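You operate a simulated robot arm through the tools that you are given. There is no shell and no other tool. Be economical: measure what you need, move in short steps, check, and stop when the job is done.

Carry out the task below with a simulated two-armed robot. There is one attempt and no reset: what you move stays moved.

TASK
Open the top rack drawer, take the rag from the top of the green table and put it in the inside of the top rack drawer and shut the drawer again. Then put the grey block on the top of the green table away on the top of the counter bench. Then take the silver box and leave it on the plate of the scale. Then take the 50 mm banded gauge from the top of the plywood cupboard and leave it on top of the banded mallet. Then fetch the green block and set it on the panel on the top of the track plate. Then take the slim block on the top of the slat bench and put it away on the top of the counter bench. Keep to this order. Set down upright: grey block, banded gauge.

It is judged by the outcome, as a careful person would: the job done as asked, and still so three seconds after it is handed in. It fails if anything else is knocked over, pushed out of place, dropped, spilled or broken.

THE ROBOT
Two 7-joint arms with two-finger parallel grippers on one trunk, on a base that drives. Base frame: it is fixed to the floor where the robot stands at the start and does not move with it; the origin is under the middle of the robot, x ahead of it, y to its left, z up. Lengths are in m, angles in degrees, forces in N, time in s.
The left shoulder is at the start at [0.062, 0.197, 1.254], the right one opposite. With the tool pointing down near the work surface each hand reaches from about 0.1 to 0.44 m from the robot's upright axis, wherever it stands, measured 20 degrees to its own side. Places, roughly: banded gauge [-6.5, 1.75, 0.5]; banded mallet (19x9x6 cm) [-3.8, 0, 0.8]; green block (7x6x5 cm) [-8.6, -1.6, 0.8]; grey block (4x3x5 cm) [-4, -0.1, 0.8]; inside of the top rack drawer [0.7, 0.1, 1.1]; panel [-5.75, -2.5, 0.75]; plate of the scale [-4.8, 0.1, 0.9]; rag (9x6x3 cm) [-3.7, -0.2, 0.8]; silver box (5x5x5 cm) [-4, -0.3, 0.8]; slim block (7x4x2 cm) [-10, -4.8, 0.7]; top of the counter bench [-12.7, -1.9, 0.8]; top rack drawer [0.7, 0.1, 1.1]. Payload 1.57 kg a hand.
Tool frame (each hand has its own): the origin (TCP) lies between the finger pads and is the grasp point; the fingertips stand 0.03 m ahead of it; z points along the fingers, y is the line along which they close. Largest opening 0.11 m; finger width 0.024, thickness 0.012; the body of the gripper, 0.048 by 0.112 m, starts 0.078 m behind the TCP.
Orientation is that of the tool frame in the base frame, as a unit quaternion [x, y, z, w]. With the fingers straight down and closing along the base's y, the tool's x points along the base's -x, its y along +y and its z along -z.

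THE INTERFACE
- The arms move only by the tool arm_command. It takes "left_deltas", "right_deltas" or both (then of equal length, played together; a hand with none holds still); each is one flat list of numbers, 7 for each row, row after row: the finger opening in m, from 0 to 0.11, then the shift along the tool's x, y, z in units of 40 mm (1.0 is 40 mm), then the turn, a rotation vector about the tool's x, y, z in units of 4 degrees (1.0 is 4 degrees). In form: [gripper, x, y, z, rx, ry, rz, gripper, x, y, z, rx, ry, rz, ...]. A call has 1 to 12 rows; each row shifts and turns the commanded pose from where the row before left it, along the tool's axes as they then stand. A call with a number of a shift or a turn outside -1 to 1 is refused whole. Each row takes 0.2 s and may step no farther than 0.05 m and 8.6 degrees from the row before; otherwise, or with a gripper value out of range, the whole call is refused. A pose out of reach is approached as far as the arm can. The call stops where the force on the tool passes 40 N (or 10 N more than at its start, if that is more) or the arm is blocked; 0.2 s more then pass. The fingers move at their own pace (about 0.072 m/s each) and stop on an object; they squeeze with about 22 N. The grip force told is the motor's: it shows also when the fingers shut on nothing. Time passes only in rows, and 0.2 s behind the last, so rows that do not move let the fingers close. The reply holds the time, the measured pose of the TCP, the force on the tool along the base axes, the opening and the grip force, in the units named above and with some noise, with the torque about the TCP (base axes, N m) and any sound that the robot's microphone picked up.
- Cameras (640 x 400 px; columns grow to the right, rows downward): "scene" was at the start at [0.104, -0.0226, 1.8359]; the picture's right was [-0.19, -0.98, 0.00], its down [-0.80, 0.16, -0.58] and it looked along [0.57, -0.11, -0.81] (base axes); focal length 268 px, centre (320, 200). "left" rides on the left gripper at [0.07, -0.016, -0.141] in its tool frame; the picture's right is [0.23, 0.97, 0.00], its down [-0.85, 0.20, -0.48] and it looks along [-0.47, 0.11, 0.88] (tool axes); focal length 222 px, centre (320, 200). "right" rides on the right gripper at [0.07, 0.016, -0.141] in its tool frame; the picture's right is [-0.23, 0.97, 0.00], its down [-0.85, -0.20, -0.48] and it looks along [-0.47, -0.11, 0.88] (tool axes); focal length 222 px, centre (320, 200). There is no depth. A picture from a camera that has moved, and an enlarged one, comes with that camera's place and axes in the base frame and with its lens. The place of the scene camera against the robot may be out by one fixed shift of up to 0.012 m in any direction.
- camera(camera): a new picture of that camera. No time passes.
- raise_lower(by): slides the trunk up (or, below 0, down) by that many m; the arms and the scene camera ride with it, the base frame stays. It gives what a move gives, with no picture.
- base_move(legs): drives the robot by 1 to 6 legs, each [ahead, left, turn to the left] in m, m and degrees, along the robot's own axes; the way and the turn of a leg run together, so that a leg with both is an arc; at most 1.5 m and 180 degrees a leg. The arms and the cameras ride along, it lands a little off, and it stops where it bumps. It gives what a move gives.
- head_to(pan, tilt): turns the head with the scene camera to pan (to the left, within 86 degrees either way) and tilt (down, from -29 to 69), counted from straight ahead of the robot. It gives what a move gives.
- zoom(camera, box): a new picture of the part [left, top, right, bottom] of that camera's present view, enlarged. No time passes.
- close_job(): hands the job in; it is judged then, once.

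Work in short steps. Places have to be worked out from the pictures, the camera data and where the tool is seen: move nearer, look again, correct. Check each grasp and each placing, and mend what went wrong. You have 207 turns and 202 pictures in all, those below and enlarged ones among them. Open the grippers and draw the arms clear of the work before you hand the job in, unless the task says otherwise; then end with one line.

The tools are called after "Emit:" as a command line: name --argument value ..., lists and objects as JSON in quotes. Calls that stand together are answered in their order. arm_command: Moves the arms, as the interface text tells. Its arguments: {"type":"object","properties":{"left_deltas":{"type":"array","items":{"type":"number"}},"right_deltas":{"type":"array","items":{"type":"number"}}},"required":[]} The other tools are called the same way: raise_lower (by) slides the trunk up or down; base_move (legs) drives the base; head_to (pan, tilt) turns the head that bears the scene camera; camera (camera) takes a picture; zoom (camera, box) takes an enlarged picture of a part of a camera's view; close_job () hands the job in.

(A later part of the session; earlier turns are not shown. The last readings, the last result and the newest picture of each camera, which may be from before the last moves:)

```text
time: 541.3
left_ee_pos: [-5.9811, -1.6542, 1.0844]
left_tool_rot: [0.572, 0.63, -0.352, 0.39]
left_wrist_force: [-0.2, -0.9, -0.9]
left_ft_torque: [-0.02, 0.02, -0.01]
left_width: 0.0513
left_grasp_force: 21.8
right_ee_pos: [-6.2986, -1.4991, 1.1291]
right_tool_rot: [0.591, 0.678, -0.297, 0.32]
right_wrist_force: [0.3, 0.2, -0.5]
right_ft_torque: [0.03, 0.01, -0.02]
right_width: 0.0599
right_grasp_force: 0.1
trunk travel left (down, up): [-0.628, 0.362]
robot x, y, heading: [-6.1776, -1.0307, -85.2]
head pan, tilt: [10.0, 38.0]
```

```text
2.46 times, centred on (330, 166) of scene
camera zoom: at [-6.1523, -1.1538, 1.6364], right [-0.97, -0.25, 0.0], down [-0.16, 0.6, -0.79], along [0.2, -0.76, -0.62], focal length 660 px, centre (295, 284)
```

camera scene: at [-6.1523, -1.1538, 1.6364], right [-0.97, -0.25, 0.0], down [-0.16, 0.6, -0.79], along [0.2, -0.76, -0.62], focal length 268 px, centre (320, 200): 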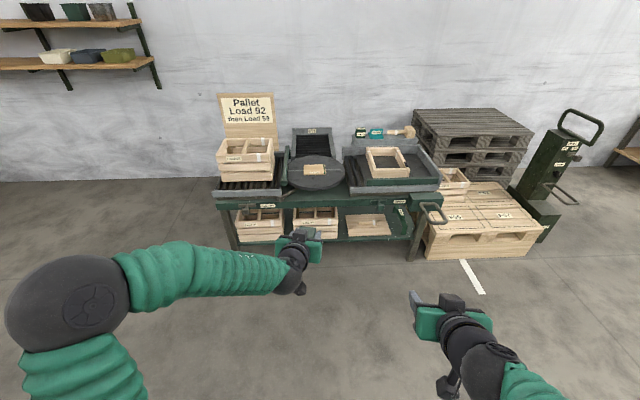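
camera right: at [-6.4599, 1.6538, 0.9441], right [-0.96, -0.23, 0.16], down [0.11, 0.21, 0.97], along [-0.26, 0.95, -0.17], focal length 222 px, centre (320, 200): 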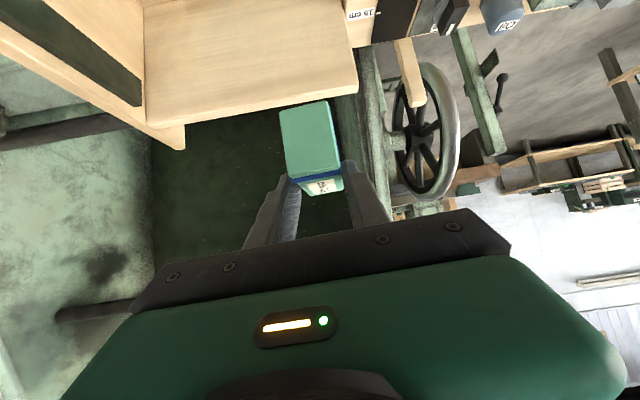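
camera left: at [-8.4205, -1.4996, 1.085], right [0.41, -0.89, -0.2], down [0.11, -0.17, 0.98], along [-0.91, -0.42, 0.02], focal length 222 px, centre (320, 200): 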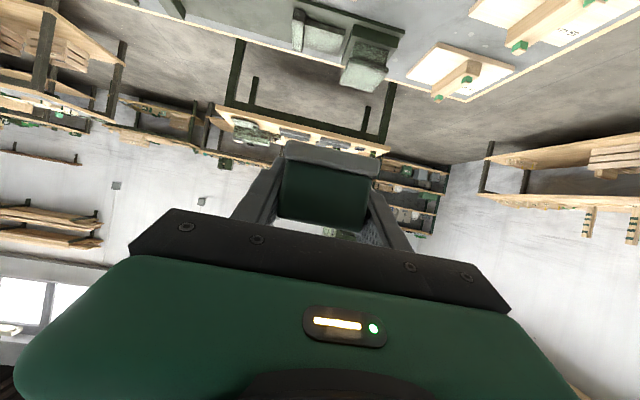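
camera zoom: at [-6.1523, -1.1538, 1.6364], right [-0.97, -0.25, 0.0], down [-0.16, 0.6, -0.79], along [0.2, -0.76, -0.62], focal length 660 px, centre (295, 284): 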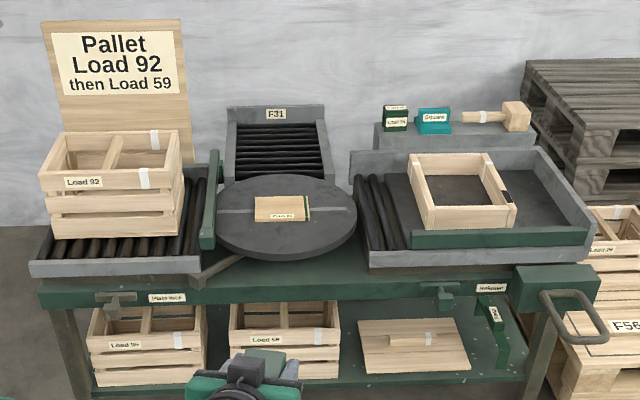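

The wooden label board on the round turntable plate is the panel: centre ≈[-5.76,-2.50], z≈0.77. I turn square to the station and drive so the block is above it.

Emit:
base_move --legs '[[0, 0, 9.2], [0.87, -0.094, 0]]'

Emit:
raise_lower --by -0.1

Emit:
camera --camera "left"

Emit:
camera --camera "scene"

```text
time: 546.6
left_ee_pos: [-5.7651, -2.4893, 1.0843]
left_tool_rot: [0.52, 0.673, -0.32, 0.417]
left_wrist_force: [-0.3, -0.7, -0.6]
left_ft_torque: [-0.02, 0.01, -0.04]
left_width: 0.0515
left_grasp_force: 22.5
right_ee_pos: [-6.1018, -2.3874, 1.1303]
right_tool_rot: [0.536, 0.722, -0.271, 0.343]
right_wrist_force: [-0.6, -0.5, 0.3]
right_ft_torque: [0.03, 0.02, 0.01]
right_width: 0.06
right_grasp_force: 0.1
trunk travel left (down, up): [-0.628, 0.362]
robot x, y, heading: [-6.0558, -1.9053, -75.8]
head pan, tilt: [10.0, 38.0]
```

```text
time: 547.9
left_ee_pos: [-5.7631, -2.4906, 0.985]
left_tool_rot: [0.519, 0.673, -0.321, 0.418]
left_wrist_force: [-0.3, -0.1, -0.8]
left_ft_torque: [-0.02, 0.01, 0.03]
left_width: 0.0512
left_grasp_force: 22.1
right_ee_pos: [-6.1021, -2.3873, 1.0298]
right_tool_rot: [0.536, 0.722, -0.271, 0.343]
right_wrist_force: [0.1, -0.2, 0.5]
right_ft_torque: [-0.01, 0.0, -0.03]
right_width: 0.0601
right_grasp_force: 0.0
trunk travel left (down, up): [-0.528, 0.462]
robot x, y, heading: [-6.0584, -1.9042, -75.9]
head pan, tilt: [10.0, 38.0]
```

```text
51 pictures are left
camera left: at [-5.8193, -2.3425, 0.9857], right [0.92, 0.35, -0.2], down [0.18, 0.1, 0.98], along [0.36, -0.93, 0.03], focal length 222 px, centre (320, 200)
```

left: 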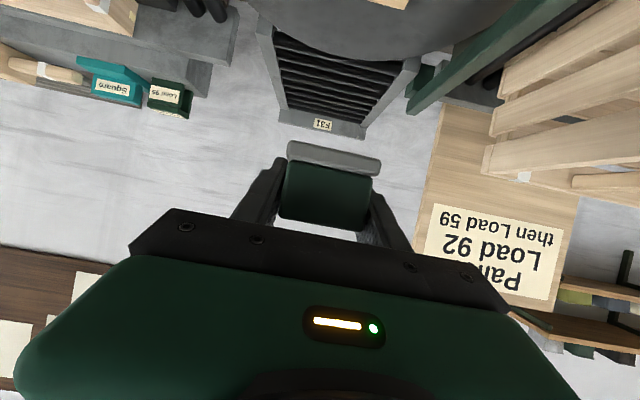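

```text
50 pictures are left
camera scene: at [-6.0147, -2.0234, 1.5364], right [-0.91, -0.4, 0.0], down [-0.25, 0.56, -0.79], along [0.32, -0.72, -0.62], focal length 268 px, centre (320, 200)
```

scene: 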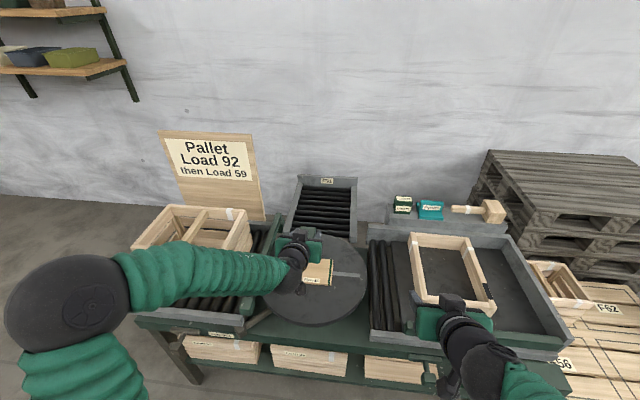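

Triangulating both views puts the board centre at about [-5.746,-2.566], z≈0.73. Before going in, I tip the right hand toward horizontal and up so it clears the right-hand tray.

Emit:
arm_command --right_deltas '[0.0, -0.3, 0, -0.2, 0, -1, 0, 0.0, -0.3, 0, -0.2, 0, -1, 0, 0.0, -0.3, 0, -0.15, 0, -1, 0, 0.0, -0.3, 0, -0.15, 0, -1, 0, 0.0, -0.3, 0, -0.1, 0, -1, 0, 0.0, -0.3, 0, -0.1, 0, -1, 0, 0.0, -0.3, 0, -0.1, 0, -1, 0, 0.0, -0.3, 0, 0, 0, -1, 0]'

Emit:
base_move --legs '[[0.068, 0, 0]]'

Emit:
raise_lower --by -0.12

Emit:
camera --camera "left"

Emit:
camera --camera "scene"

```text
time: 549.7
left_ee_pos: [-5.7634, -2.49, 0.9852]
left_tool_rot: [0.519, 0.674, -0.32, 0.418]
left_wrist_force: [-0.3, 0.3, -1.3]
left_ft_torque: [-0.04, 0.0, 0.01]
left_width: 0.0514
left_grasp_force: 21.6
right_ee_pos: [-6.0878, -2.4386, 1.1327]
right_tool_rot: [0.441, 0.6, -0.408, 0.529]
right_wrist_force: [0.1, 0.6, -0.7]
right_ft_torque: [0.0, 0.02, 0.01]
right_width: 0.0
right_grasp_force: 20.8
right hand out of reach, approached as far as the arm can: row 1, 2, 3, 4, 5, 6, 7
trunk travel left (down, up): [-0.528, 0.462]
robot x, y, heading: [-6.0605, -1.9042, -75.9]
head pan, tilt: [10.0, 38.0]
```

```text
time: 550.7
left_ee_pos: [-5.748, -2.556, 0.9851]
left_tool_rot: [0.52, 0.673, -0.321, 0.417]
left_wrist_force: [-0.2, -0.4, -1.3]
left_ft_torque: [-0.02, -0.03, -0.03]
left_width: 0.0515
left_grasp_force: 22.4
right_ee_pos: [-6.0719, -2.5061, 1.1321]
right_tool_rot: [0.44, 0.601, -0.407, 0.529]
right_wrist_force: [-0.8, -0.3, -0.7]
right_ft_torque: [-0.01, 0.03, -0.01]
right_width: 0.0
right_grasp_force: 21.3
trunk travel left (down, up): [-0.528, 0.462]
robot x, y, heading: [-6.0401, -1.9715, -76.2]
head pan, tilt: [10.0, 38.0]
```

```text
time: 552.2
left_ee_pos: [-5.7478, -2.5553, 0.8647]
left_tool_rot: [0.52, 0.673, -0.32, 0.418]
left_wrist_force: [0.2, -0.4, 0.8]
left_ft_torque: [-0.02, 0.0, 0.01]
left_width: 0.0515
left_grasp_force: 22.1
right_ee_pos: [-6.0721, -2.5043, 1.0109]
right_tool_rot: [0.441, 0.599, -0.408, 0.529]
right_wrist_force: [0.1, 0.0, 0.1]
right_ft_torque: [0.0, 0.02, -0.03]
right_width: 0.0
right_grasp_force: 21.3
trunk travel left (down, up): [-0.408, 0.582]
robot x, y, heading: [-6.0435, -1.9695, -76.2]
head pan, tilt: [10.0, 38.0]
```

```text
49 pictures are left
camera left: at [-5.8033, -2.4069, 0.8657], right [0.92, 0.35, -0.2], down [0.18, 0.09, 0.98], along [0.36, -0.93, 0.03], focal length 222 px, centre (320, 200)
```

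left: 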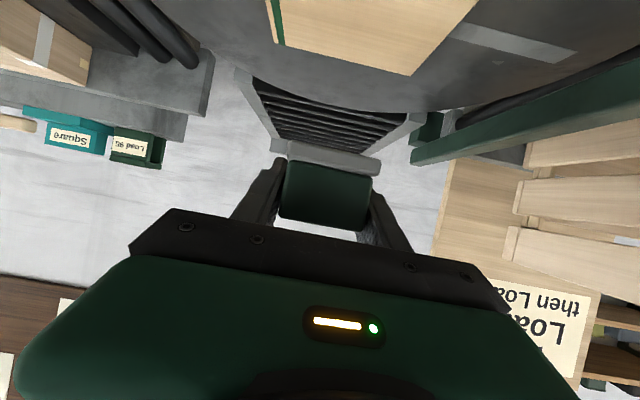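

```text
48 pictures are left
camera scene: at [-5.9989, -2.088, 1.4164], right [-0.91, -0.41, 0.0], down [-0.25, 0.56, -0.79], along [0.32, -0.72, -0.62], focal length 268 px, centre (320, 200)
```

scene: 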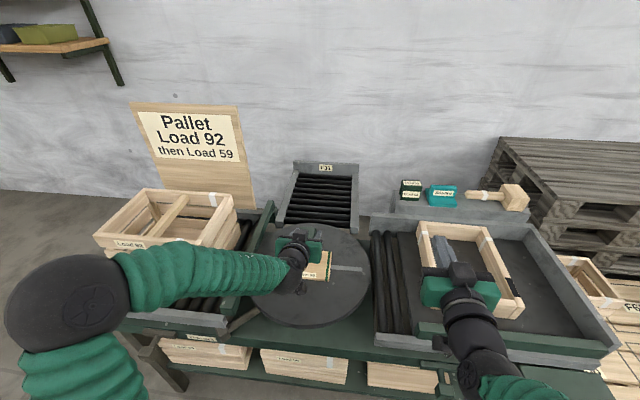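

The board's far edge measures as expected, and the block hangs centred over it. I lower to near contact.

Emit:
raise_lower --by -0.075

Emit:
camera --camera "left"

```text
time: 553.3
left_ee_pos: [-5.748, -2.5537, 0.7908]
left_tool_rot: [0.519, 0.674, -0.319, 0.418]
left_wrist_force: [-0.3, 0.0, -1.1]
left_ft_torque: [-0.01, -0.01, 0.0]
left_width: 0.0514
left_grasp_force: 21.6
right_ee_pos: [-6.0727, -2.5038, 0.9377]
right_tool_rot: [0.44, 0.6, -0.408, 0.529]
right_wrist_force: [0.2, 0.5, -0.9]
right_ft_torque: [0.01, 0.02, 0.01]
right_width: 0.0
right_grasp_force: 21.4
trunk travel left (down, up): [-0.333, 0.657]
robot x, y, heading: [-6.0391, -1.9701, -76.0]
head pan, tilt: [10.0, 38.0]
```

```text
47 pictures are left
camera left: at [-5.8033, -2.4068, 0.7907], right [0.92, 0.35, -0.2], down [0.18, 0.09, 0.98], along [0.36, -0.93, 0.03], focal length 222 px, centre (320, 200)
```

left: 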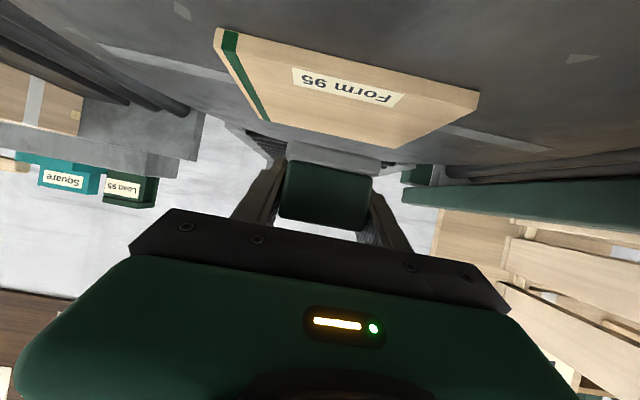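

The geometry checks out (block centred near the TCP, within the board). I lower 2 cm, then in fine steps to contact.

Emit:
raise_lower --by -0.02

Emit:
raise_lower --by -0.006

Emit:
zoom --camera "left" --box '[200, 60, 480, 235]'

```text
time: 554.0
left_ee_pos: [-5.7475, -2.5549, 0.7698]
left_tool_rot: [0.518, 0.674, -0.32, 0.418]
left_wrist_force: [-0.3, -0.4, -0.3]
left_ft_torque: [0.04, -0.01, 0.0]
left_width: 0.0512
left_grasp_force: 22.2
right_ee_pos: [-6.072, -2.5043, 0.918]
right_tool_rot: [0.44, 0.6, -0.408, 0.529]
right_wrist_force: [0.1, 0.4, -1.0]
right_ft_torque: [0.01, 0.0, 0.01]
right_width: 0.0001
right_grasp_force: 21.7
trunk travel left (down, up): [-0.313, 0.677]
robot x, y, heading: [-6.0388, -1.9705, -75.9]
head pan, tilt: [10.0, 38.0]
```

```text
time: 554.6
left_ee_pos: [-5.7473, -2.5551, 0.7631]
left_tool_rot: [0.519, 0.674, -0.319, 0.418]
left_wrist_force: [0.4, -1.0, -0.3]
left_ft_torque: [-0.05, -0.01, -0.01]
left_width: 0.0512
left_grasp_force: 22.1
right_ee_pos: [-6.0733, -2.5046, 0.9102]
right_tool_rot: [0.441, 0.6, -0.408, 0.529]
right_wrist_force: [-0.2, -1.1, -0.5]
right_ft_torque: [0.0, -0.02, -0.02]
right_width: 0.0
right_grasp_force: 21.0
trunk travel left (down, up): [-0.307, 0.683]
robot x, y, heading: [-6.0391, -1.9694, -76.2]
head pan, tilt: [10.0, 38.0]
```

```text
2.29 times, centred on (340, 148) of left
camera zoom: at [-5.8033, -2.4068, 0.7646], right [0.92, 0.35, -0.2], down [0.18, 0.09, 0.98], along [0.36, -0.93, 0.02], focal length 508 px, centre (274, 320)
```

zoom: 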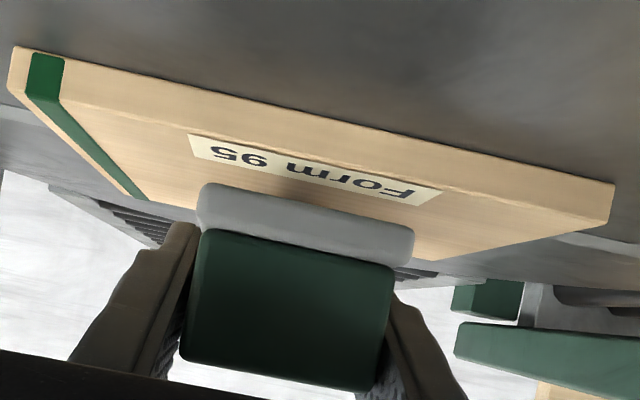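

Emit:
raise_lower --by -0.005

Emit:
raise_lower --by -0.004

```text
time: 555.1
left_ee_pos: [-5.7485, -2.5543, 0.7584]
left_tool_rot: [0.519, 0.674, -0.319, 0.418]
left_wrist_force: [0.9, 0.1, -1.1]
left_ft_torque: [0.01, -0.02, -0.05]
left_width: 0.0512
left_grasp_force: 20.9
right_ee_pos: [-6.0719, -2.5038, 0.9048]
right_tool_rot: [0.44, 0.601, -0.407, 0.528]
right_wrist_force: [-0.1, -0.6, -0.4]
right_ft_torque: [0.0, 0.03, 0.01]
right_width: 0.0
right_grasp_force: 21.3
trunk travel left (down, up): [-0.302, 0.688]
robot x, y, heading: [-6.0422, -1.969, -76.2]
head pan, tilt: [10.0, 38.0]
```

```text
time: 555.6
left_ee_pos: [-5.7474, -2.5547, 0.7548]
left_tool_rot: [0.52, 0.674, -0.319, 0.417]
left_wrist_force: [-0.7, 0.3, -1.2]
left_ft_torque: [0.02, 0.01, -0.01]
left_width: 0.0514
left_grasp_force: 21.6
right_ee_pos: [-6.074, -2.5037, 0.901]
right_tool_rot: [0.441, 0.6, -0.407, 0.529]
right_wrist_force: [-0.3, -0.7, 0.2]
right_ft_torque: [0.0, 0.0, 0.01]
right_width: 0.0001
right_grasp_force: 21.5
trunk travel left (down, up): [-0.298, 0.692]
robot x, y, heading: [-6.0398, -1.97, -76.1]
head pan, tilt: [10.0, 38.0]
```

Emit:
raise_lower --by -0.005

Emit:
zoom --camera "left" --box '[200, 60, 480, 235]'

```text
time: 556.2
left_ee_pos: [-5.7484, -2.5548, 0.7537]
left_tool_rot: [0.518, 0.672, -0.321, 0.42]
left_wrist_force: [1.3, -3.2, 19.3]
left_ft_torque: [-0.01, 0.16, 0.05]
left_width: 0.0513
left_grasp_force: 22.2
right_ee_pos: [-6.0722, -2.5047, 0.8986]
right_tool_rot: [0.441, 0.599, -0.408, 0.529]
right_wrist_force: [-0.1, -0.9, -0.4]
right_ft_torque: [-0.04, -0.01, 0.01]
right_width: 0.0
right_grasp_force: 21.4
trunk travel left (down, up): [-0.293, 0.697]
robot x, y, heading: [-6.0418, -1.9732, -75.9]
head pan, tilt: [10.0, 38.0]
```

```text
2.29 times, centred on (340, 148) of left
camera zoom: at [-5.8036, -2.4069, 0.7534], right [0.92, 0.35, -0.2], down [0.17, 0.1, 0.98], along [0.36, -0.93, 0.03], focal length 508 px, centre (274, 320)
```

zoom: 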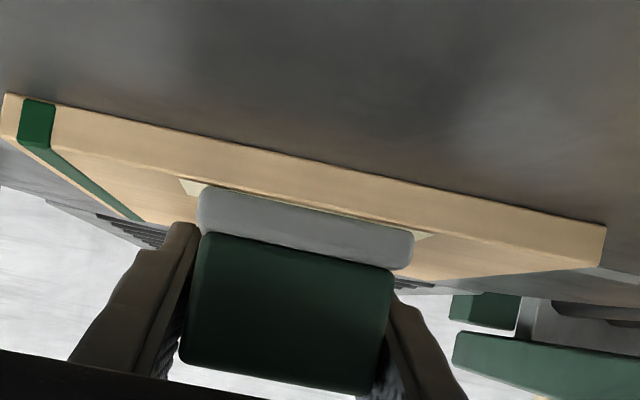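

Contact. The block's front edge is right at the board's near edge, so I lift 8 mm, move 2.2 cm further in, and set it down more centrally.

Emit:
raise_lower --by 0.01

Emit:
arm_command --left_deltas '[0.0, -0.25, 0, 0.49, 0, 0, 0, 0.0, 0, 0, 0, 0, 0, 0]'

Emit:
raise_lower --by -0.01

```text
time: 556.8
left_ee_pos: [-5.748, -2.5536, 0.7589]
left_tool_rot: [0.52, 0.674, -0.319, 0.416]
left_wrist_force: [-0.1, 0.3, -1.2]
left_ft_torque: [0.02, 0.01, -0.03]
left_width: 0.0509
left_grasp_force: 21.9
right_ee_pos: [-6.073, -2.5038, 0.9061]
right_tool_rot: [0.441, 0.6, -0.408, 0.528]
right_wrist_force: [0.5, -0.2, 0.1]
right_ft_torque: [0.01, -0.01, 0.01]
right_width: 0.0002
right_grasp_force: 21.4
trunk travel left (down, up): [-0.303, 0.687]
robot x, y, heading: [-6.0433, -1.9726, -76.2]
head pan, tilt: [10.0, 38.0]
```

```text
time: 557.4
left_ee_pos: [-5.7418, -2.5755, 0.7599]
left_tool_rot: [0.519, 0.674, -0.32, 0.418]
left_wrist_force: [-0.1, 0.2, -0.6]
left_ft_torque: [-0.01, 0.0, 0.01]
left_width: 0.051
left_grasp_force: 22.1
right_ee_pos: [-6.0727, -2.5039, 0.9066]
right_tool_rot: [0.441, 0.599, -0.409, 0.528]
right_wrist_force: [0.6, -0.1, -0.6]
right_ft_torque: [-0.01, -0.03, -0.02]
right_width: 0.0
right_grasp_force: 21.4
trunk travel left (down, up): [-0.303, 0.687]
robot x, y, heading: [-6.0395, -1.9709, -76.3]
head pan, tilt: [10.0, 38.0]
```

```text
time: 557.9
left_ee_pos: [-5.7427, -2.5748, 0.7543]
left_tool_rot: [0.519, 0.672, -0.32, 0.42]
left_wrist_force: [1.6, -4.2, 17.4]
left_ft_torque: [-0.16, 0.15, 0.13]
left_width: 0.0512
left_grasp_force: 21.6
right_ee_pos: [-6.0732, -2.5037, 0.8971]
right_tool_rot: [0.44, 0.6, -0.408, 0.529]
right_wrist_force: [-0.1, -0.1, -0.1]
right_ft_torque: [0.01, -0.04, 0.0]
right_width: 0.0
right_grasp_force: 21.0
trunk travel left (down, up): [-0.293, 0.697]
robot x, y, heading: [-6.0422, -1.9715, -76.0]
head pan, tilt: [10.0, 38.0]
```

Set down with contact. I release, lift, back off and verify.

Emit:
arm_command --left_deltas '[0.055, 0, 0, 0, 0, 0, 0, 0.085, 0, 0, 0, 0, 0, 0, 0.085, 0, 0, 0, 0, 0, 0]'

Emit:
raise_lower --by 0.25

Emit:
base_move --legs '[[-0.5, 0, 0]]'

Emit:
zoom --camera "scene" --box '[200, 120, 460, 282]'

```text
time: 558.7
left_ee_pos: [-5.7409, -2.5719, 0.7532]
left_tool_rot: [0.518, 0.672, -0.321, 0.42]
left_wrist_force: [8.2, 2.1, 26.3]
left_ft_torque: [-0.66, 0.14, 0.15]
left_width: 0.0752
left_grasp_force: 0.1
right_ee_pos: [-6.0736, -2.5018, 0.8995]
right_tool_rot: [0.439, 0.599, -0.409, 0.53]
right_wrist_force: [-0.2, -0.1, -0.2]
right_ft_torque: [0.0, 0.0, -0.03]
right_width: 0.0001
right_grasp_force: 21.2
trunk travel left (down, up): [-0.293, 0.697]
robot x, y, heading: [-6.0404, -1.9686, -75.8]
head pan, tilt: [10.0, 38.0]
```

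```text
time: 561.3
left_ee_pos: [-5.7429, -2.5764, 1.0011]
left_tool_rot: [0.519, 0.674, -0.32, 0.418]
left_wrist_force: [-0.5, 0.1, -0.7]
left_ft_torque: [0.0, 0.0, -0.02]
left_width: 0.085
left_grasp_force: 0.0
right_ee_pos: [-6.073, -2.5048, 1.1468]
right_tool_rot: [0.441, 0.6, -0.408, 0.528]
right_wrist_force: [0.1, 0.1, -0.2]
right_ft_torque: [-0.01, -0.03, 0.01]
right_width: 0.0
right_grasp_force: 21.3
trunk travel left (down, up): [-0.543, 0.447]
robot x, y, heading: [-6.0443, -1.9699, -76.0]
head pan, tilt: [10.0, 38.0]
```

```text
time: 564.2
left_ee_pos: [-5.8629, -2.0924, 0.9987]
left_tool_rot: [0.521, 0.673, -0.32, 0.416]
left_wrist_force: [0.1, 0.3, 0.4]
left_ft_torque: [-0.04, -0.03, -0.01]
left_width: 0.0849
left_grasp_force: 0.1
right_ee_pos: [-6.1923, -2.0184, 1.147]
right_tool_rot: [0.442, 0.599, -0.409, 0.527]
right_wrist_force: [0.3, 0.5, -0.5]
right_ft_torque: [0.03, 0.0, 0.0]
right_width: 0.0
right_grasp_force: 21.1
trunk travel left (down, up): [-0.543, 0.447]
robot x, y, heading: [-6.1629, -1.485, -76.3]
head pan, tilt: [10.0, 38.0]
```

```text
2.46 times, centred on (330, 201) of scene
camera zoom: at [-6.1179, -1.6036, 1.5513], right [-0.92, -0.4, 0.0], down [-0.25, 0.57, -0.79], along [0.32, -0.72, -0.62], focal length 660 px, centre (295, 198)
```

zoom: 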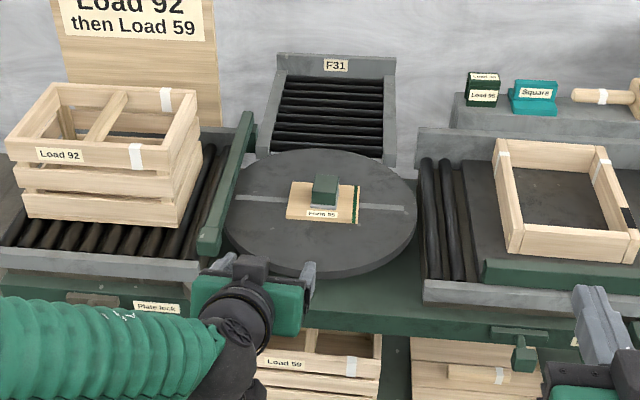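

The green block sits on the panel. Last, the slim block on the slat bench near [-10,-4.8]; I drive there between the bench and the pallets.

Emit:
base_move --legs '[[0, 0, -59], [0.99, -0.62, 0], [1.2, 0.07, 0], [0.75, 0.09, 0]]'

Emit:
head_to --pan 0 --tilt 30

Emit:
camera --camera "scene"

```text
time: 582.2
left_ee_pos: [-8.9657, -3.7659, 1.0003]
left_tool_rot: [0.786, 0.324, -0.486, 0.203]
left_wrist_force: [-0.4, 0.4, 0.1]
left_ft_torque: [-0.02, 0.0, 0.01]
left_width: 0.0849
left_grasp_force: 0.1
right_ee_pos: [-9.0669, -3.4444, 1.1481]
right_tool_rot: [0.681, 0.3, -0.618, 0.255]
right_wrist_force: [-0.2, 0.5, -1.1]
right_ft_torque: [0.05, -0.03, 0.0]
right_width: 0.0
right_grasp_force: 21.4
trunk travel left (down, up): [-0.543, 0.447]
robot x, y, heading: [-8.5898, -3.2065, -136.0]
head pan, tilt: [10.0, 38.0]
```

```text
time: 582.9
left_ee_pos: [-8.9638, -3.7668, 1.0004]
left_tool_rot: [0.786, 0.324, -0.486, 0.202]
left_wrist_force: [0.2, 0.7, -0.1]
left_ft_torque: [0.02, 0.02, -0.01]
left_width: 0.0852
left_grasp_force: 0.1
right_ee_pos: [-9.0671, -3.443, 1.1469]
right_tool_rot: [0.681, 0.299, -0.618, 0.254]
right_wrist_force: [-0.8, 0.8, -0.7]
right_ft_torque: [-0.01, 0.03, -0.05]
right_width: 0.0001
right_grasp_force: 21.1
trunk travel left (down, up): [-0.543, 0.447]
robot x, y, heading: [-8.588, -3.2026, -136.0]
head pan, tilt: [0.0, 30.0]
```

```text
43 pictures are left
camera scene: at [-8.6796, -3.2982, 1.5636], right [-0.69, 0.72, 0.0], down [0.36, 0.35, -0.86], along [-0.62, -0.6, -0.5], focal length 268 px, centre (320, 200)
```

scene: 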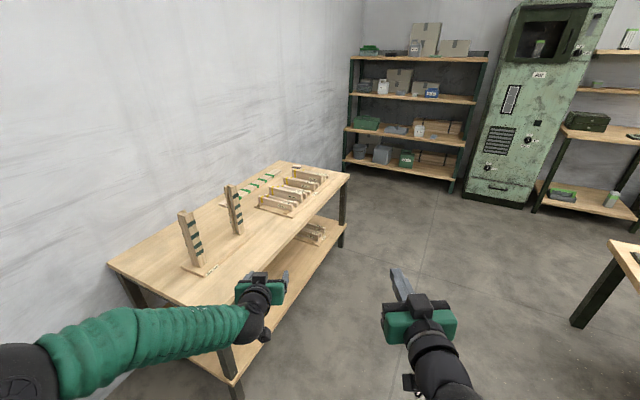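

Emit:
zoom --camera "scene" --box '[160, 140, 370, 271]'

```text
3.05 times, centred on (265, 206) of scene
camera zoom: at [-8.6796, -3.2982, 1.5636], right [-0.69, 0.72, 0.0], down [0.36, 0.35, -0.86], along [-0.62, -0.6, -0.5], focal length 817 px, centre (488, 183)
```

zoom: 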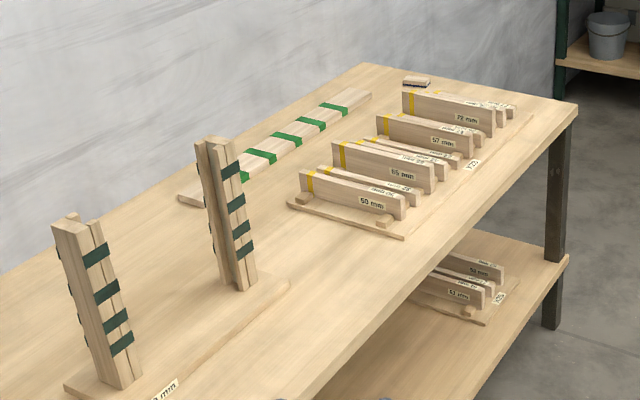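

The slim block lies at the far end behind the slat rack, ≈[-9.97,-4.81], 10 cm from the bench's west end. I go round to that end, facing about -30°, and look with the left hand leading.

Emit:
base_move --legs '[[0.9, -0.526, 0], [1.14, -0.476, 0], [0, 0, 106], [0.19, -0.54, 0]]'

Emit:
head_to --pan 5 --tilt 40

Emit:
camera --camera "scene"

```text
time: 601.4
left_ee_pos: [-10.2464, -4.6904, 1.0002]
left_tool_rot: [0.227, 0.819, -0.141, 0.507]
left_wrist_force: [1.0, 0.5, -0.5]
left_ft_torque: [-0.06, -0.02, -0.03]
left_width: 0.0852
left_grasp_force: 0.0
right_ee_pos: [-10.5324, -4.869, 1.1471]
right_tool_rot: [0.179, 0.722, -0.178, 0.644]
right_wrist_force: [-0.6, 0.5, -0.5]
right_ft_torque: [-0.02, 0.0, 0.02]
right_width: 0.0001
right_grasp_force: 20.9
trunk travel left (down, up): [-0.543, 0.447]
robot x, y, heading: [-10.8875, -4.4686, -31.9]
head pan, tilt: [0.0, 30.0]
```

```text
time: 602.1
left_ee_pos: [-10.247, -4.6923, 0.9996]
left_tool_rot: [0.226, 0.819, -0.139, 0.508]
left_wrist_force: [-0.8, -0.3, -0.4]
left_ft_torque: [0.01, 0.0, 0.01]
left_width: 0.0849
left_grasp_force: 0.0
right_ee_pos: [-10.5345, -4.8707, 1.148]
right_tool_rot: [0.182, 0.721, -0.18, 0.643]
right_wrist_force: [1.2, 0.9, -0.2]
right_ft_torque: [0.0, 0.02, -0.01]
right_width: 0.0002
right_grasp_force: 21.6
trunk travel left (down, up): [-0.543, 0.447]
robot x, y, heading: [-10.8843, -4.4692, -32.0]
head pan, tilt: [5.0, 40.0]
```

```text
41 pictures are left
camera scene: at [-10.7802, -4.5308, 1.5484], right [-0.45, -0.89, 0.0], down [-0.57, 0.29, -0.77], along [0.68, -0.35, -0.64], focal length 268 px, centre (320, 200)
```

scene: 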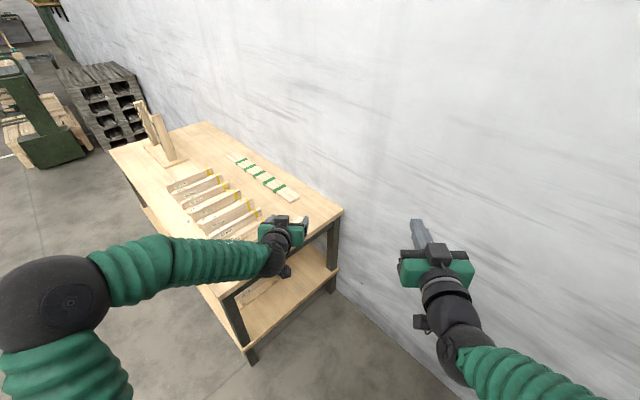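

Emit:
camera --camera "left"

```text
40 pictures are left
camera left: at [-10.3911, -4.6252, 1.0014], right [0.41, 0.89, -0.2], down [0.06, 0.19, 0.98], along [0.91, -0.42, 0.03], focal length 222 px, centre (320, 200)
```

left: 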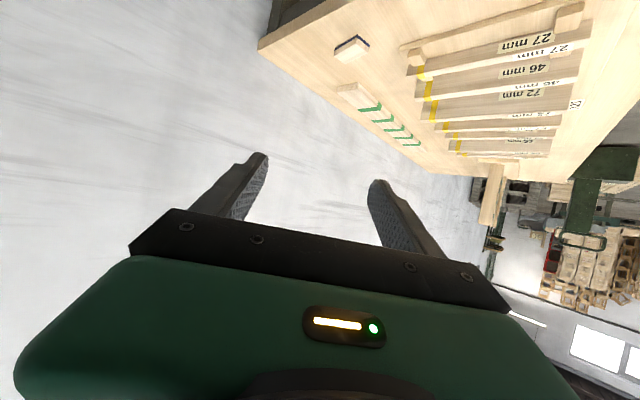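

The slim block is at ≈[-9.987,-4.809], with about 7 cm clear around it. I advance 27 cm, lower and zoom.

Emit:
base_move --legs '[[0.255, 0.039, 0]]'

Emit:
raise_lower --by -0.15

Emit:
camera --camera "left"

```text
time: 604.0
left_ee_pos: [-10.0106, -4.7954, 1.0009]
left_tool_rot: [0.227, 0.819, -0.138, 0.508]
left_wrist_force: [0.5, 0.0, 0.2]
left_ft_torque: [-0.01, -0.03, -0.02]
left_width: 0.0851
left_grasp_force: 0.0
right_ee_pos: [-10.2974, -4.9748, 1.1486]
right_tool_rot: [0.183, 0.721, -0.178, 0.645]
right_wrist_force: [-0.5, -1.0, 0.2]
right_ft_torque: [0.0, 0.0, 0.04]
right_width: 0.0001
right_grasp_force: 20.9
trunk travel left (down, up): [-0.543, 0.447]
robot x, y, heading: [-10.6469, -4.5699, -31.8]
head pan, tilt: [5.0, 40.0]
```

```text
time: 605.7
left_ee_pos: [-10.0106, -4.7941, 0.8517]
left_tool_rot: [0.227, 0.819, -0.139, 0.508]
left_wrist_force: [0.8, 0.3, 0.2]
left_ft_torque: [0.01, 0.04, -0.02]
left_width: 0.0852
left_grasp_force: 0.2
right_ee_pos: [-10.2987, -4.974, 0.9973]
right_tool_rot: [0.182, 0.721, -0.179, 0.645]
right_wrist_force: [0.0, 0.2, 0.9]
right_ft_torque: [-0.03, 0.01, 0.01]
right_width: 0.0002
right_grasp_force: 21.3
trunk travel left (down, up): [-0.393, 0.597]
robot x, y, heading: [-10.6488, -4.5704, -31.8]
head pan, tilt: [5.0, 40.0]
```

```text
39 pictures are left
camera left: at [-10.1544, -4.7281, 0.852], right [0.41, 0.89, -0.2], down [0.06, 0.19, 0.98], along [0.91, -0.42, 0.03], focal length 222 px, centre (320, 200)
```

left: 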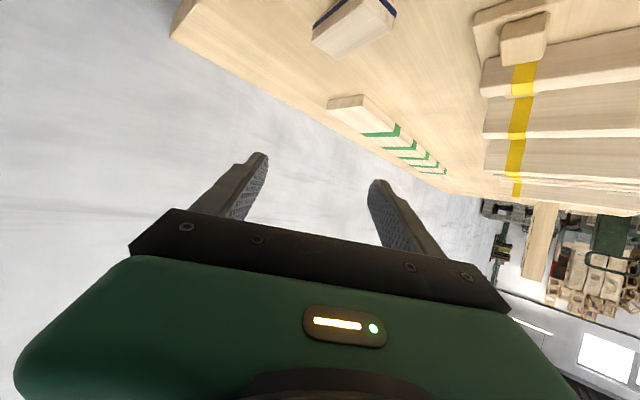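

The slim block's long side points across the bench (≈107°), so I turn the left hand 40° clockwise about the vertical to close across its 4 cm width.

Emit:
arm_command --left_deltas '[0.075, 0, 0, 0, 0.894, 0, 0.448, 0.075, 0, 0, 0, 0.894, 0, 0.448, 0.075, 0, 0, 0, 0.894, 0, 0.448, 0.075, 0, 0, 0, 0.894, 0, 0.448, 0.075, 0, 0, 0, 0.894, 0, 0.448, 0.075, 0, 0, 0, 0.894, 0, 0.448, 0.075, 0, 0, 0, 0.894, 0, 0.448, 0.075, 0, 0, 0, 0.894, 0, 0.448, 0.075, 0, 0, 0, 0.894, 0, 0.448, 0.075, 0, 0, 0, 0.894, 0, 0.448]'

Emit:
camera --camera "left"

```text
time: 607.9
left_ee_pos: [-10.0098, -4.7938, 0.8519]
left_tool_rot: [0.493, 0.692, -0.303, 0.43]
left_wrist_force: [0.2, -0.2, -0.3]
left_ft_torque: [0.0, 0.02, -0.01]
left_width: 0.0747
left_grasp_force: 0.1
right_ee_pos: [-10.2964, -4.9738, 0.9983]
right_tool_rot: [0.181, 0.721, -0.179, 0.645]
right_wrist_force: [0.5, 0.8, 0.0]
right_ft_torque: [0.02, 0.01, 0.0]
right_width: 0.0
right_grasp_force: 21.2
trunk travel left (down, up): [-0.393, 0.597]
robot x, y, heading: [-10.6454, -4.5726, -31.5]
head pan, tilt: [5.0, 40.0]
```

```text
38 pictures are left
camera left: at [-10.0773, -4.6511, 0.852], right [0.89, 0.41, -0.2], down [0.17, 0.11, 0.98], along [0.43, -0.9, 0.03], focal length 222 px, centre (320, 200)
```

left: 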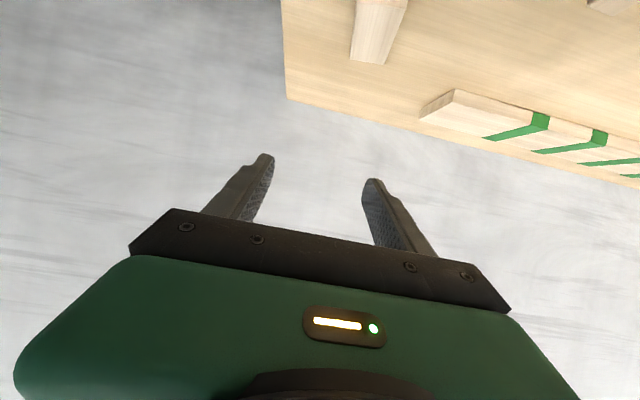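

Aligned now. Slim block centre ≈[-9.978,-4.815], top z≈0.705. I shift 2.4 cm left and 2.2 cm forward in the tool's frame, lower 10 cm, and look.

Emit:
arm_command --left_deltas '[0.075, -0.25, 0.59, 0.49, 0, 0, 0, 0.075, 0, 0, 0, 0, 0, 0]'

Emit:
raise_lower --by -0.08

Emit:
camera --camera "left"

```text
time: 608.5
left_ee_pos: [-9.9836, -4.8063, 0.8526]
left_tool_rot: [0.494, 0.692, -0.304, 0.43]
left_wrist_force: [0.5, -0.2, -0.3]
left_ft_torque: [-0.03, -0.01, 0.02]
left_width: 0.075
left_grasp_force: 0.2
right_ee_pos: [-10.2987, -4.973, 0.998]
right_tool_rot: [0.182, 0.721, -0.179, 0.644]
right_wrist_force: [0.3, 0.1, 0.0]
right_ft_torque: [-0.03, 0.02, 0.01]
right_width: 0.0001
right_grasp_force: 21.4
trunk travel left (down, up): [-0.393, 0.597]
robot x, y, heading: [-10.6448, -4.5706, -31.7]
head pan, tilt: [5.0, 40.0]
```

```text
time: 609.7
left_ee_pos: [-9.9806, -4.8075, 0.7714]
left_tool_rot: [0.494, 0.692, -0.304, 0.429]
left_wrist_force: [0.2, 0.0, 0.6]
left_ft_torque: [0.03, 0.01, 0.0]
left_width: 0.0751
left_grasp_force: 0.0
right_ee_pos: [-10.297, -4.9726, 0.9175]
right_tool_rot: [0.18, 0.721, -0.177, 0.645]
right_wrist_force: [-0.6, -0.5, 0.1]
right_ft_torque: [0.01, 0.02, -0.01]
right_width: 0.0002
right_grasp_force: 21.0
trunk travel left (down, up): [-0.313, 0.677]
robot x, y, heading: [-10.646, -4.569, -32.0]
head pan, tilt: [5.0, 40.0]
```

```text
37 pictures are left
camera left: at [-10.0487, -4.664, 0.7726], right [0.89, 0.42, -0.2], down [0.17, 0.11, 0.98], along [0.43, -0.9, 0.03], focal length 222 px, centre (320, 200)
```

left: 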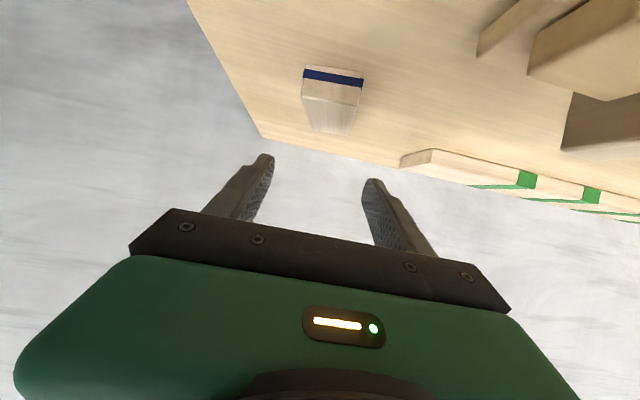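

The block is well framed: centre 3 cm ahead of the TCP, bench at z≈0.687. I move 2.3 cm forward, lower 5.6 cm and close.

Emit:
arm_command --left_deltas '[0.075, -0.26, 0, 0.51, 0, 0, 0, 0.075, 0, 0, 0, 0, 0, 0]'

Emit:
raise_lower --by -0.056

Emit:
camera --camera "left"

```text
time: 610.3
left_ee_pos: [-9.9742, -4.8291, 0.7742]
left_tool_rot: [0.494, 0.691, -0.305, 0.431]
left_wrist_force: [-0.3, 0.1, 0.6]
left_ft_torque: [-0.01, 0.0, 0.0]
left_width: 0.0749
left_grasp_force: 0.1
right_ee_pos: [-10.2986, -4.9738, 0.9187]
right_tool_rot: [0.181, 0.721, -0.178, 0.644]
right_wrist_force: [0.0, -0.9, 0.6]
right_ft_torque: [0.02, 0.02, 0.01]
right_width: 0.0
right_grasp_force: 21.4
trunk travel left (down, up): [-0.313, 0.677]
robot x, y, heading: [-10.6465, -4.5699, -31.8]
head pan, tilt: [5.0, 40.0]
```

```text
time: 611.3
left_ee_pos: [-9.9764, -4.8305, 0.7243]
left_tool_rot: [0.493, 0.69, -0.305, 0.434]
left_wrist_force: [5.0, -2.6, 33.3]
left_ft_torque: [-1.16, 0.81, 0.27]
left_width: 0.0715
left_grasp_force: 0.0
right_ee_pos: [-10.2996, -4.9723, 0.8643]
right_tool_rot: [0.182, 0.719, -0.179, 0.646]
right_wrist_force: [-0.1, -0.7, -0.9]
right_ft_torque: [0.01, 0.0, -0.02]
right_width: 0.0
right_grasp_force: 21.4
trunk travel left (down, up): [-0.257, 0.733]
robot x, y, heading: [-10.6433, -4.5726, -31.6]
head pan, tilt: [5.0, 40.0]
```

```text
36 pictures are left
camera left: at [-10.0426, -4.6867, 0.7232], right [0.89, 0.42, -0.2], down [0.16, 0.12, 0.98], along [0.43, -0.9, 0.04], focal length 222 px, centre (320, 200)
```

left: 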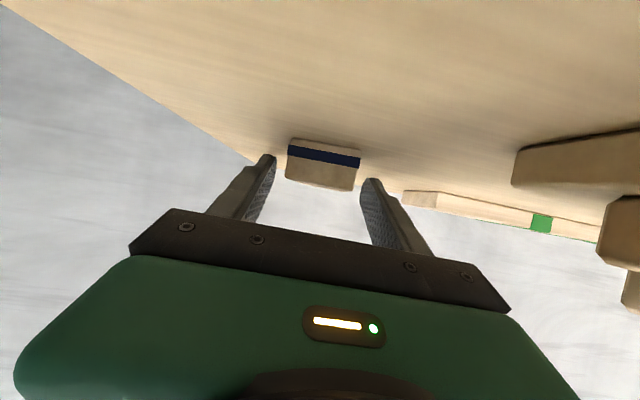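

The fingertips touch the bench with the block between them. I ease up 3 mm, close, and lift.

Emit:
raise_lower --by 0.004

Emit:
arm_command --left_deltas '[0.0, 0, 0, 0, 0, 0, 0, 0.0, 0, 0, 0, 0, 0, 0, 0.0, 0, 0, 0, 0, 0, 0]'

Emit:
raise_lower --by 0.3

Emit:
camera --camera "left"

```text
time: 611.8
left_ee_pos: [-9.9757, -4.8303, 0.7245]
left_tool_rot: [0.494, 0.691, -0.303, 0.432]
left_wrist_force: [6.8, -7.3, 29.0]
left_ft_torque: [-1.16, 0.71, 0.57]
left_width: 0.0715
left_grasp_force: 0.1
right_ee_pos: [-10.3001, -4.9735, 0.8676]
right_tool_rot: [0.182, 0.72, -0.179, 0.645]
right_wrist_force: [-0.5, -0.2, 0.3]
right_ft_torque: [-0.01, -0.01, -0.01]
right_width: 0.0001
right_grasp_force: 21.8
trunk travel left (down, up): [-0.261, 0.729]
robot x, y, heading: [-10.6487, -4.5699, -31.9]
head pan, tilt: [5.0, 40.0]
```

```text
time: 612.6
left_ee_pos: [-9.9778, -4.8284, 0.7238]
left_tool_rot: [0.495, 0.69, -0.303, 0.432]
left_wrist_force: [-8.8, -3.2, 22.8]
left_ft_torque: [-0.63, 0.49, -0.37]
left_width: 0.0331
left_grasp_force: 22.3
right_ee_pos: [-10.3009, -4.9736, 0.868]
right_tool_rot: [0.182, 0.719, -0.179, 0.646]
right_wrist_force: [-1.0, 0.1, 0.5]
right_ft_torque: [0.01, 0.03, -0.01]
right_width: 0.0001
right_grasp_force: 21.6
trunk travel left (down, up): [-0.261, 0.729]
robot x, y, heading: [-10.6446, -4.5728, -31.9]
head pan, tilt: [5.0, 40.0]
```

```text
time: 615.6
left_ee_pos: [-9.9734, -4.8295, 1.0196]
left_tool_rot: [0.494, 0.692, -0.304, 0.43]
left_wrist_force: [-0.6, -0.3, -1.6]
left_ft_torque: [0.03, 0.0, 0.0]
left_width: 0.0329
left_grasp_force: 22.3
right_ee_pos: [-10.2975, -4.9733, 1.1657]
right_tool_rot: [0.182, 0.721, -0.179, 0.645]
right_wrist_force: [0.5, 0.1, -1.3]
right_ft_torque: [-0.01, 0.01, -0.01]
right_width: 0.0001
right_grasp_force: 21.3
trunk travel left (down, up): [-0.561, 0.429]
robot x, y, heading: [-10.6473, -4.5727, -31.8]
head pan, tilt: [5.0, 40.0]
```

```text
35 pictures are left
camera left: at [-10.0404, -4.6863, 1.0209], right [0.89, 0.42, -0.2], down [0.17, 0.11, 0.98], along [0.43, -0.9, 0.03], focal length 222 px, centre (320, 200)
```

left: 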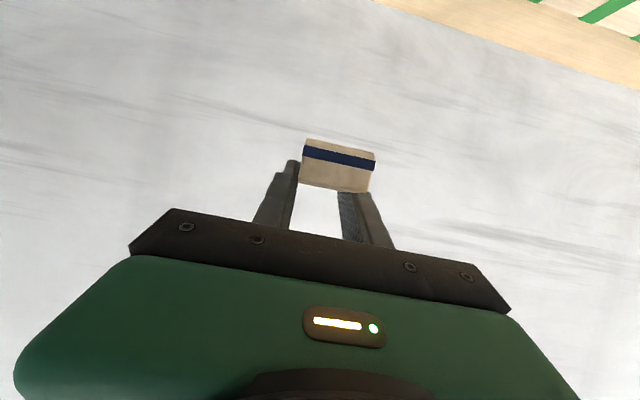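

The slim block is held. I raise the trunk, pull the right hand in, and drive north through the corridor to the counter bench.

Emit:
raise_lower --by 0.15

Emit:
base_move --legs '[[-0.35, 0, 0], [0, 0, -50], [-1.129, -0.197, 0], [-1.103, 0.058, 0], [-0.714, -0.049, 0], [0, 0, -79.2]]'

Emit:
arm_command --right_deltas '[0.0, 0.29, 0, -0.95, 0, 0, 0, 0.0, 0.29, 0, -0.95, 0, 0, 0, 0.0, 0.29, 0, -0.95, 0, 0, 0, 0.0, 0.29, 0, -0.95, 0, 0, 0]'

Emit:
head_to --pan 0 --tilt 42

Emit:
camera --camera "scene"

```text
time: 617.4
left_ee_pos: [-9.9731, -4.8301, 1.1707]
left_tool_rot: [0.494, 0.692, -0.304, 0.429]
left_wrist_force: [-0.3, 0.2, -0.2]
left_ft_torque: [-0.05, -0.04, 0.01]
left_width: 0.0329
left_grasp_force: 22.6
right_ee_pos: [-10.2961, -4.9738, 1.3167]
right_tool_rot: [0.182, 0.721, -0.179, 0.644]
right_wrist_force: [0.8, 0.1, -1.0]
right_ft_torque: [-0.04, 0.0, 0.02]
right_width: 0.0001
right_grasp_force: 21.1
trunk travel left (down, up): [-0.711, 0.279]
robot x, y, heading: [-10.6463, -4.5702, -31.7]
head pan, tilt: [5.0, 40.0]
```

```text
time: 639.5
left_ee_pos: [-12.1478, -1.8359, 1.1704]
left_tool_rot: [0.836, -0.155, -0.518, -0.094]
left_wrist_force: [-0.1, 0.3, -0.1]
left_ft_torque: [-0.02, 0.03, -0.01]
left_width: 0.033
left_grasp_force: 22.0
right_ee_pos: [-12.0502, -1.494, 1.3149]
right_tool_rot: [0.73, 0.139, -0.66, 0.109]
right_wrist_force: [-0.6, -0.2, 0.5]
right_ft_torque: [-0.02, 0.0, 0.01]
right_width: 0.0
right_grasp_force: 21.2
trunk travel left (down, up): [-0.711, 0.279]
robot x, y, heading: [-11.517, -1.4888, -161.8]
head pan, tilt: [5.0, 40.0]
```

```text
time: 640.5
left_ee_pos: [-12.1471, -1.8341, 1.1716]
left_tool_rot: [0.836, -0.155, -0.519, -0.093]
left_wrist_force: [-0.5, 0.3, 0.1]
left_ft_torque: [-0.03, -0.01, -0.02]
left_width: 0.033
left_grasp_force: 21.6
right_ee_pos: [-12.0496, -1.4936, 1.3163]
right_tool_rot: [0.73, 0.14, -0.66, 0.11]
right_wrist_force: [-0.1, 0.8, 0.6]
right_ft_torque: [-0.06, 0.0, -0.02]
right_width: 0.0001
right_grasp_force: 21.7
right hand out of reach, approached as far as the arm can: row 1, 2, 3, 4
trunk travel left (down, up): [-0.711, 0.279]
robot x, y, heading: [-11.519, -1.4838, -161.6]
head pan, tilt: [5.0, 40.0]
```

```text
time: 641.2
left_ee_pos: [-12.1473, -1.8355, 1.1714]
left_tool_rot: [0.836, -0.155, -0.518, -0.093]
left_wrist_force: [-1.1, -1.4, 0.1]
left_ft_torque: [0.02, -0.02, -0.01]
left_width: 0.0329
left_grasp_force: 22.3
right_ee_pos: [-12.0498, -1.4932, 1.3151]
right_tool_rot: [0.73, 0.139, -0.66, 0.11]
right_wrist_force: [-0.1, -0.2, 0.8]
right_ft_torque: [-0.02, -0.02, -0.01]
right_width: 0.0
right_grasp_force: 21.1
trunk travel left (down, up): [-0.711, 0.279]
robot x, y, heading: [-11.5162, -1.4855, -161.6]
head pan, tilt: [0.0, 42.0]
```

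```text
34 pictures are left
camera scene: at [-11.6291, -1.5307, 1.7134], right [-0.31, 0.95, 0.0], down [0.64, 0.21, -0.74], along [-0.7, -0.23, -0.67], focal length 268 px, centre (320, 200)
```

scene: 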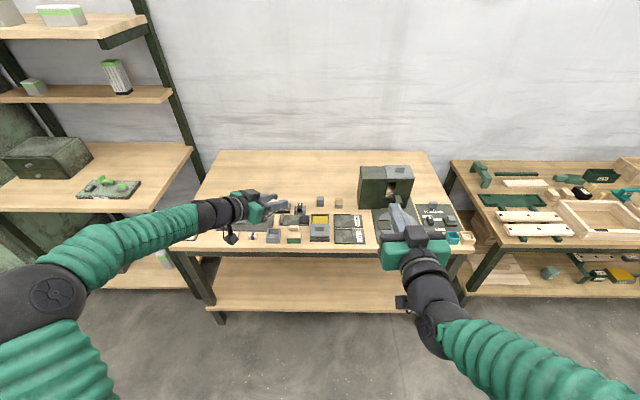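

The counter is as I left it, grey block upright. I shift the right hand 6 cm inward to clear the green box, then drive in so the left hand comes over the free back-left area (≈[-12.66,-2.05]).

Emit:
arm_command --right_deltas '[0.0, 0, 0.5, 0, 0, 0, 0, 0.0, 0, 0.5, 0, 0, 0, 0, 0.0, 0, 0.5, 0, 0, 0, 0]'

Emit:
base_move --legs '[[0.545, 0.035, 0]]'

Emit:
raise_lower --by -0.18

Emit:
camera --camera "scene"

Emit:
camera --camera "left"

```text
time: 642.0
left_ee_pos: [-12.1472, -1.8351, 1.1702]
left_tool_rot: [0.836, -0.155, -0.518, -0.094]
left_wrist_force: [0.9, -0.8, 0.4]
left_ft_torque: [0.03, 0.0, -0.01]
left_width: 0.0333
left_grasp_force: 21.8
right_ee_pos: [-12.0273, -1.5505, 1.3139]
right_tool_rot: [0.73, 0.141, -0.659, 0.11]
right_wrist_force: [0.1, 0.0, -0.5]
right_ft_torque: [-0.02, 0.01, -0.03]
right_width: 0.0
right_grasp_force: 20.9
trunk travel left (down, up): [-0.711, 0.279]
robot x, y, heading: [-11.5192, -1.4844, -161.8]
head pan, tilt: [0.0, 42.0]
```

```text
time: 645.1
left_ee_pos: [-12.6524, -2.0401, 1.173]
left_tool_rot: [0.835, -0.154, -0.519, -0.093]
left_wrist_force: [-0.4, 0.3, -0.4]
left_ft_torque: [-0.02, 0.01, 0.0]
left_width: 0.033
left_grasp_force: 21.8
right_ee_pos: [-12.5326, -1.7529, 1.3145]
right_tool_rot: [0.729, 0.142, -0.66, 0.113]
right_wrist_force: [0.0, -0.3, -0.4]
right_ft_torque: [-0.03, 0.03, 0.0]
right_width: 0.0
right_grasp_force: 21.0
trunk travel left (down, up): [-0.711, 0.279]
robot x, y, heading: [-12.0242, -1.6873, -161.8]
head pan, tilt: [0.0, 42.0]
```

```text
time: 647.1
left_ee_pos: [-12.6521, -2.041, 0.9918]
left_tool_rot: [0.836, -0.154, -0.519, -0.092]
left_wrist_force: [0.5, 1.2, -0.4]
left_ft_torque: [0.01, 0.01, 0.02]
left_width: 0.0331
left_grasp_force: 22.3
right_ee_pos: [-12.5329, -1.7557, 1.1338]
right_tool_rot: [0.729, 0.141, -0.66, 0.111]
right_wrist_force: [-0.1, 0.4, 0.6]
right_ft_torque: [0.02, -0.01, 0.0]
right_width: 0.0002
right_grasp_force: 21.7
trunk travel left (down, up): [-0.531, 0.459]
robot x, y, heading: [-12.0279, -1.6897, -161.5]
head pan, tilt: [0.0, 42.0]
```

```text
33 pictures are left
camera scene: at [-12.1357, -1.7354, 1.5334], right [-0.31, 0.95, 0.0], down [0.64, 0.21, -0.74], along [-0.7, -0.23, -0.67], focal length 268 px, centre (320, 200)
```

scene: 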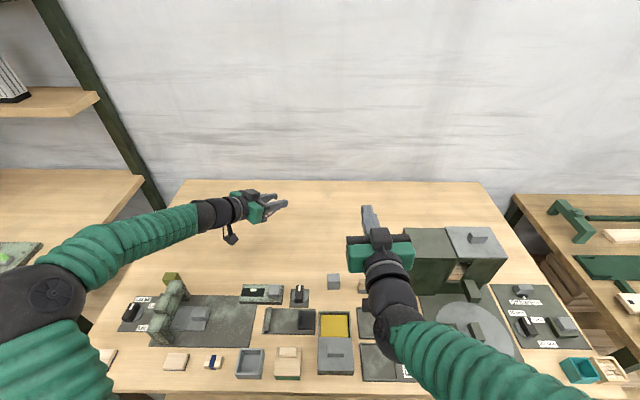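

```text
32 pictures are left
camera left: at [-12.4991, -2.0816, 0.9923], right [-0.25, -0.95, -0.2], down [-0.02, -0.2, 0.98], along [-0.97, 0.25, 0.03], focal length 222 px, centre (320, 200)
```

left: 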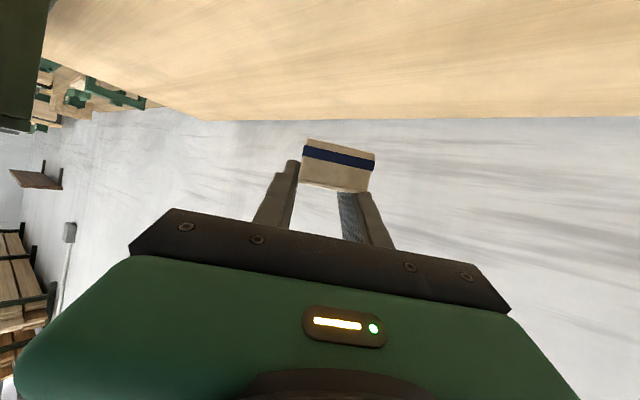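

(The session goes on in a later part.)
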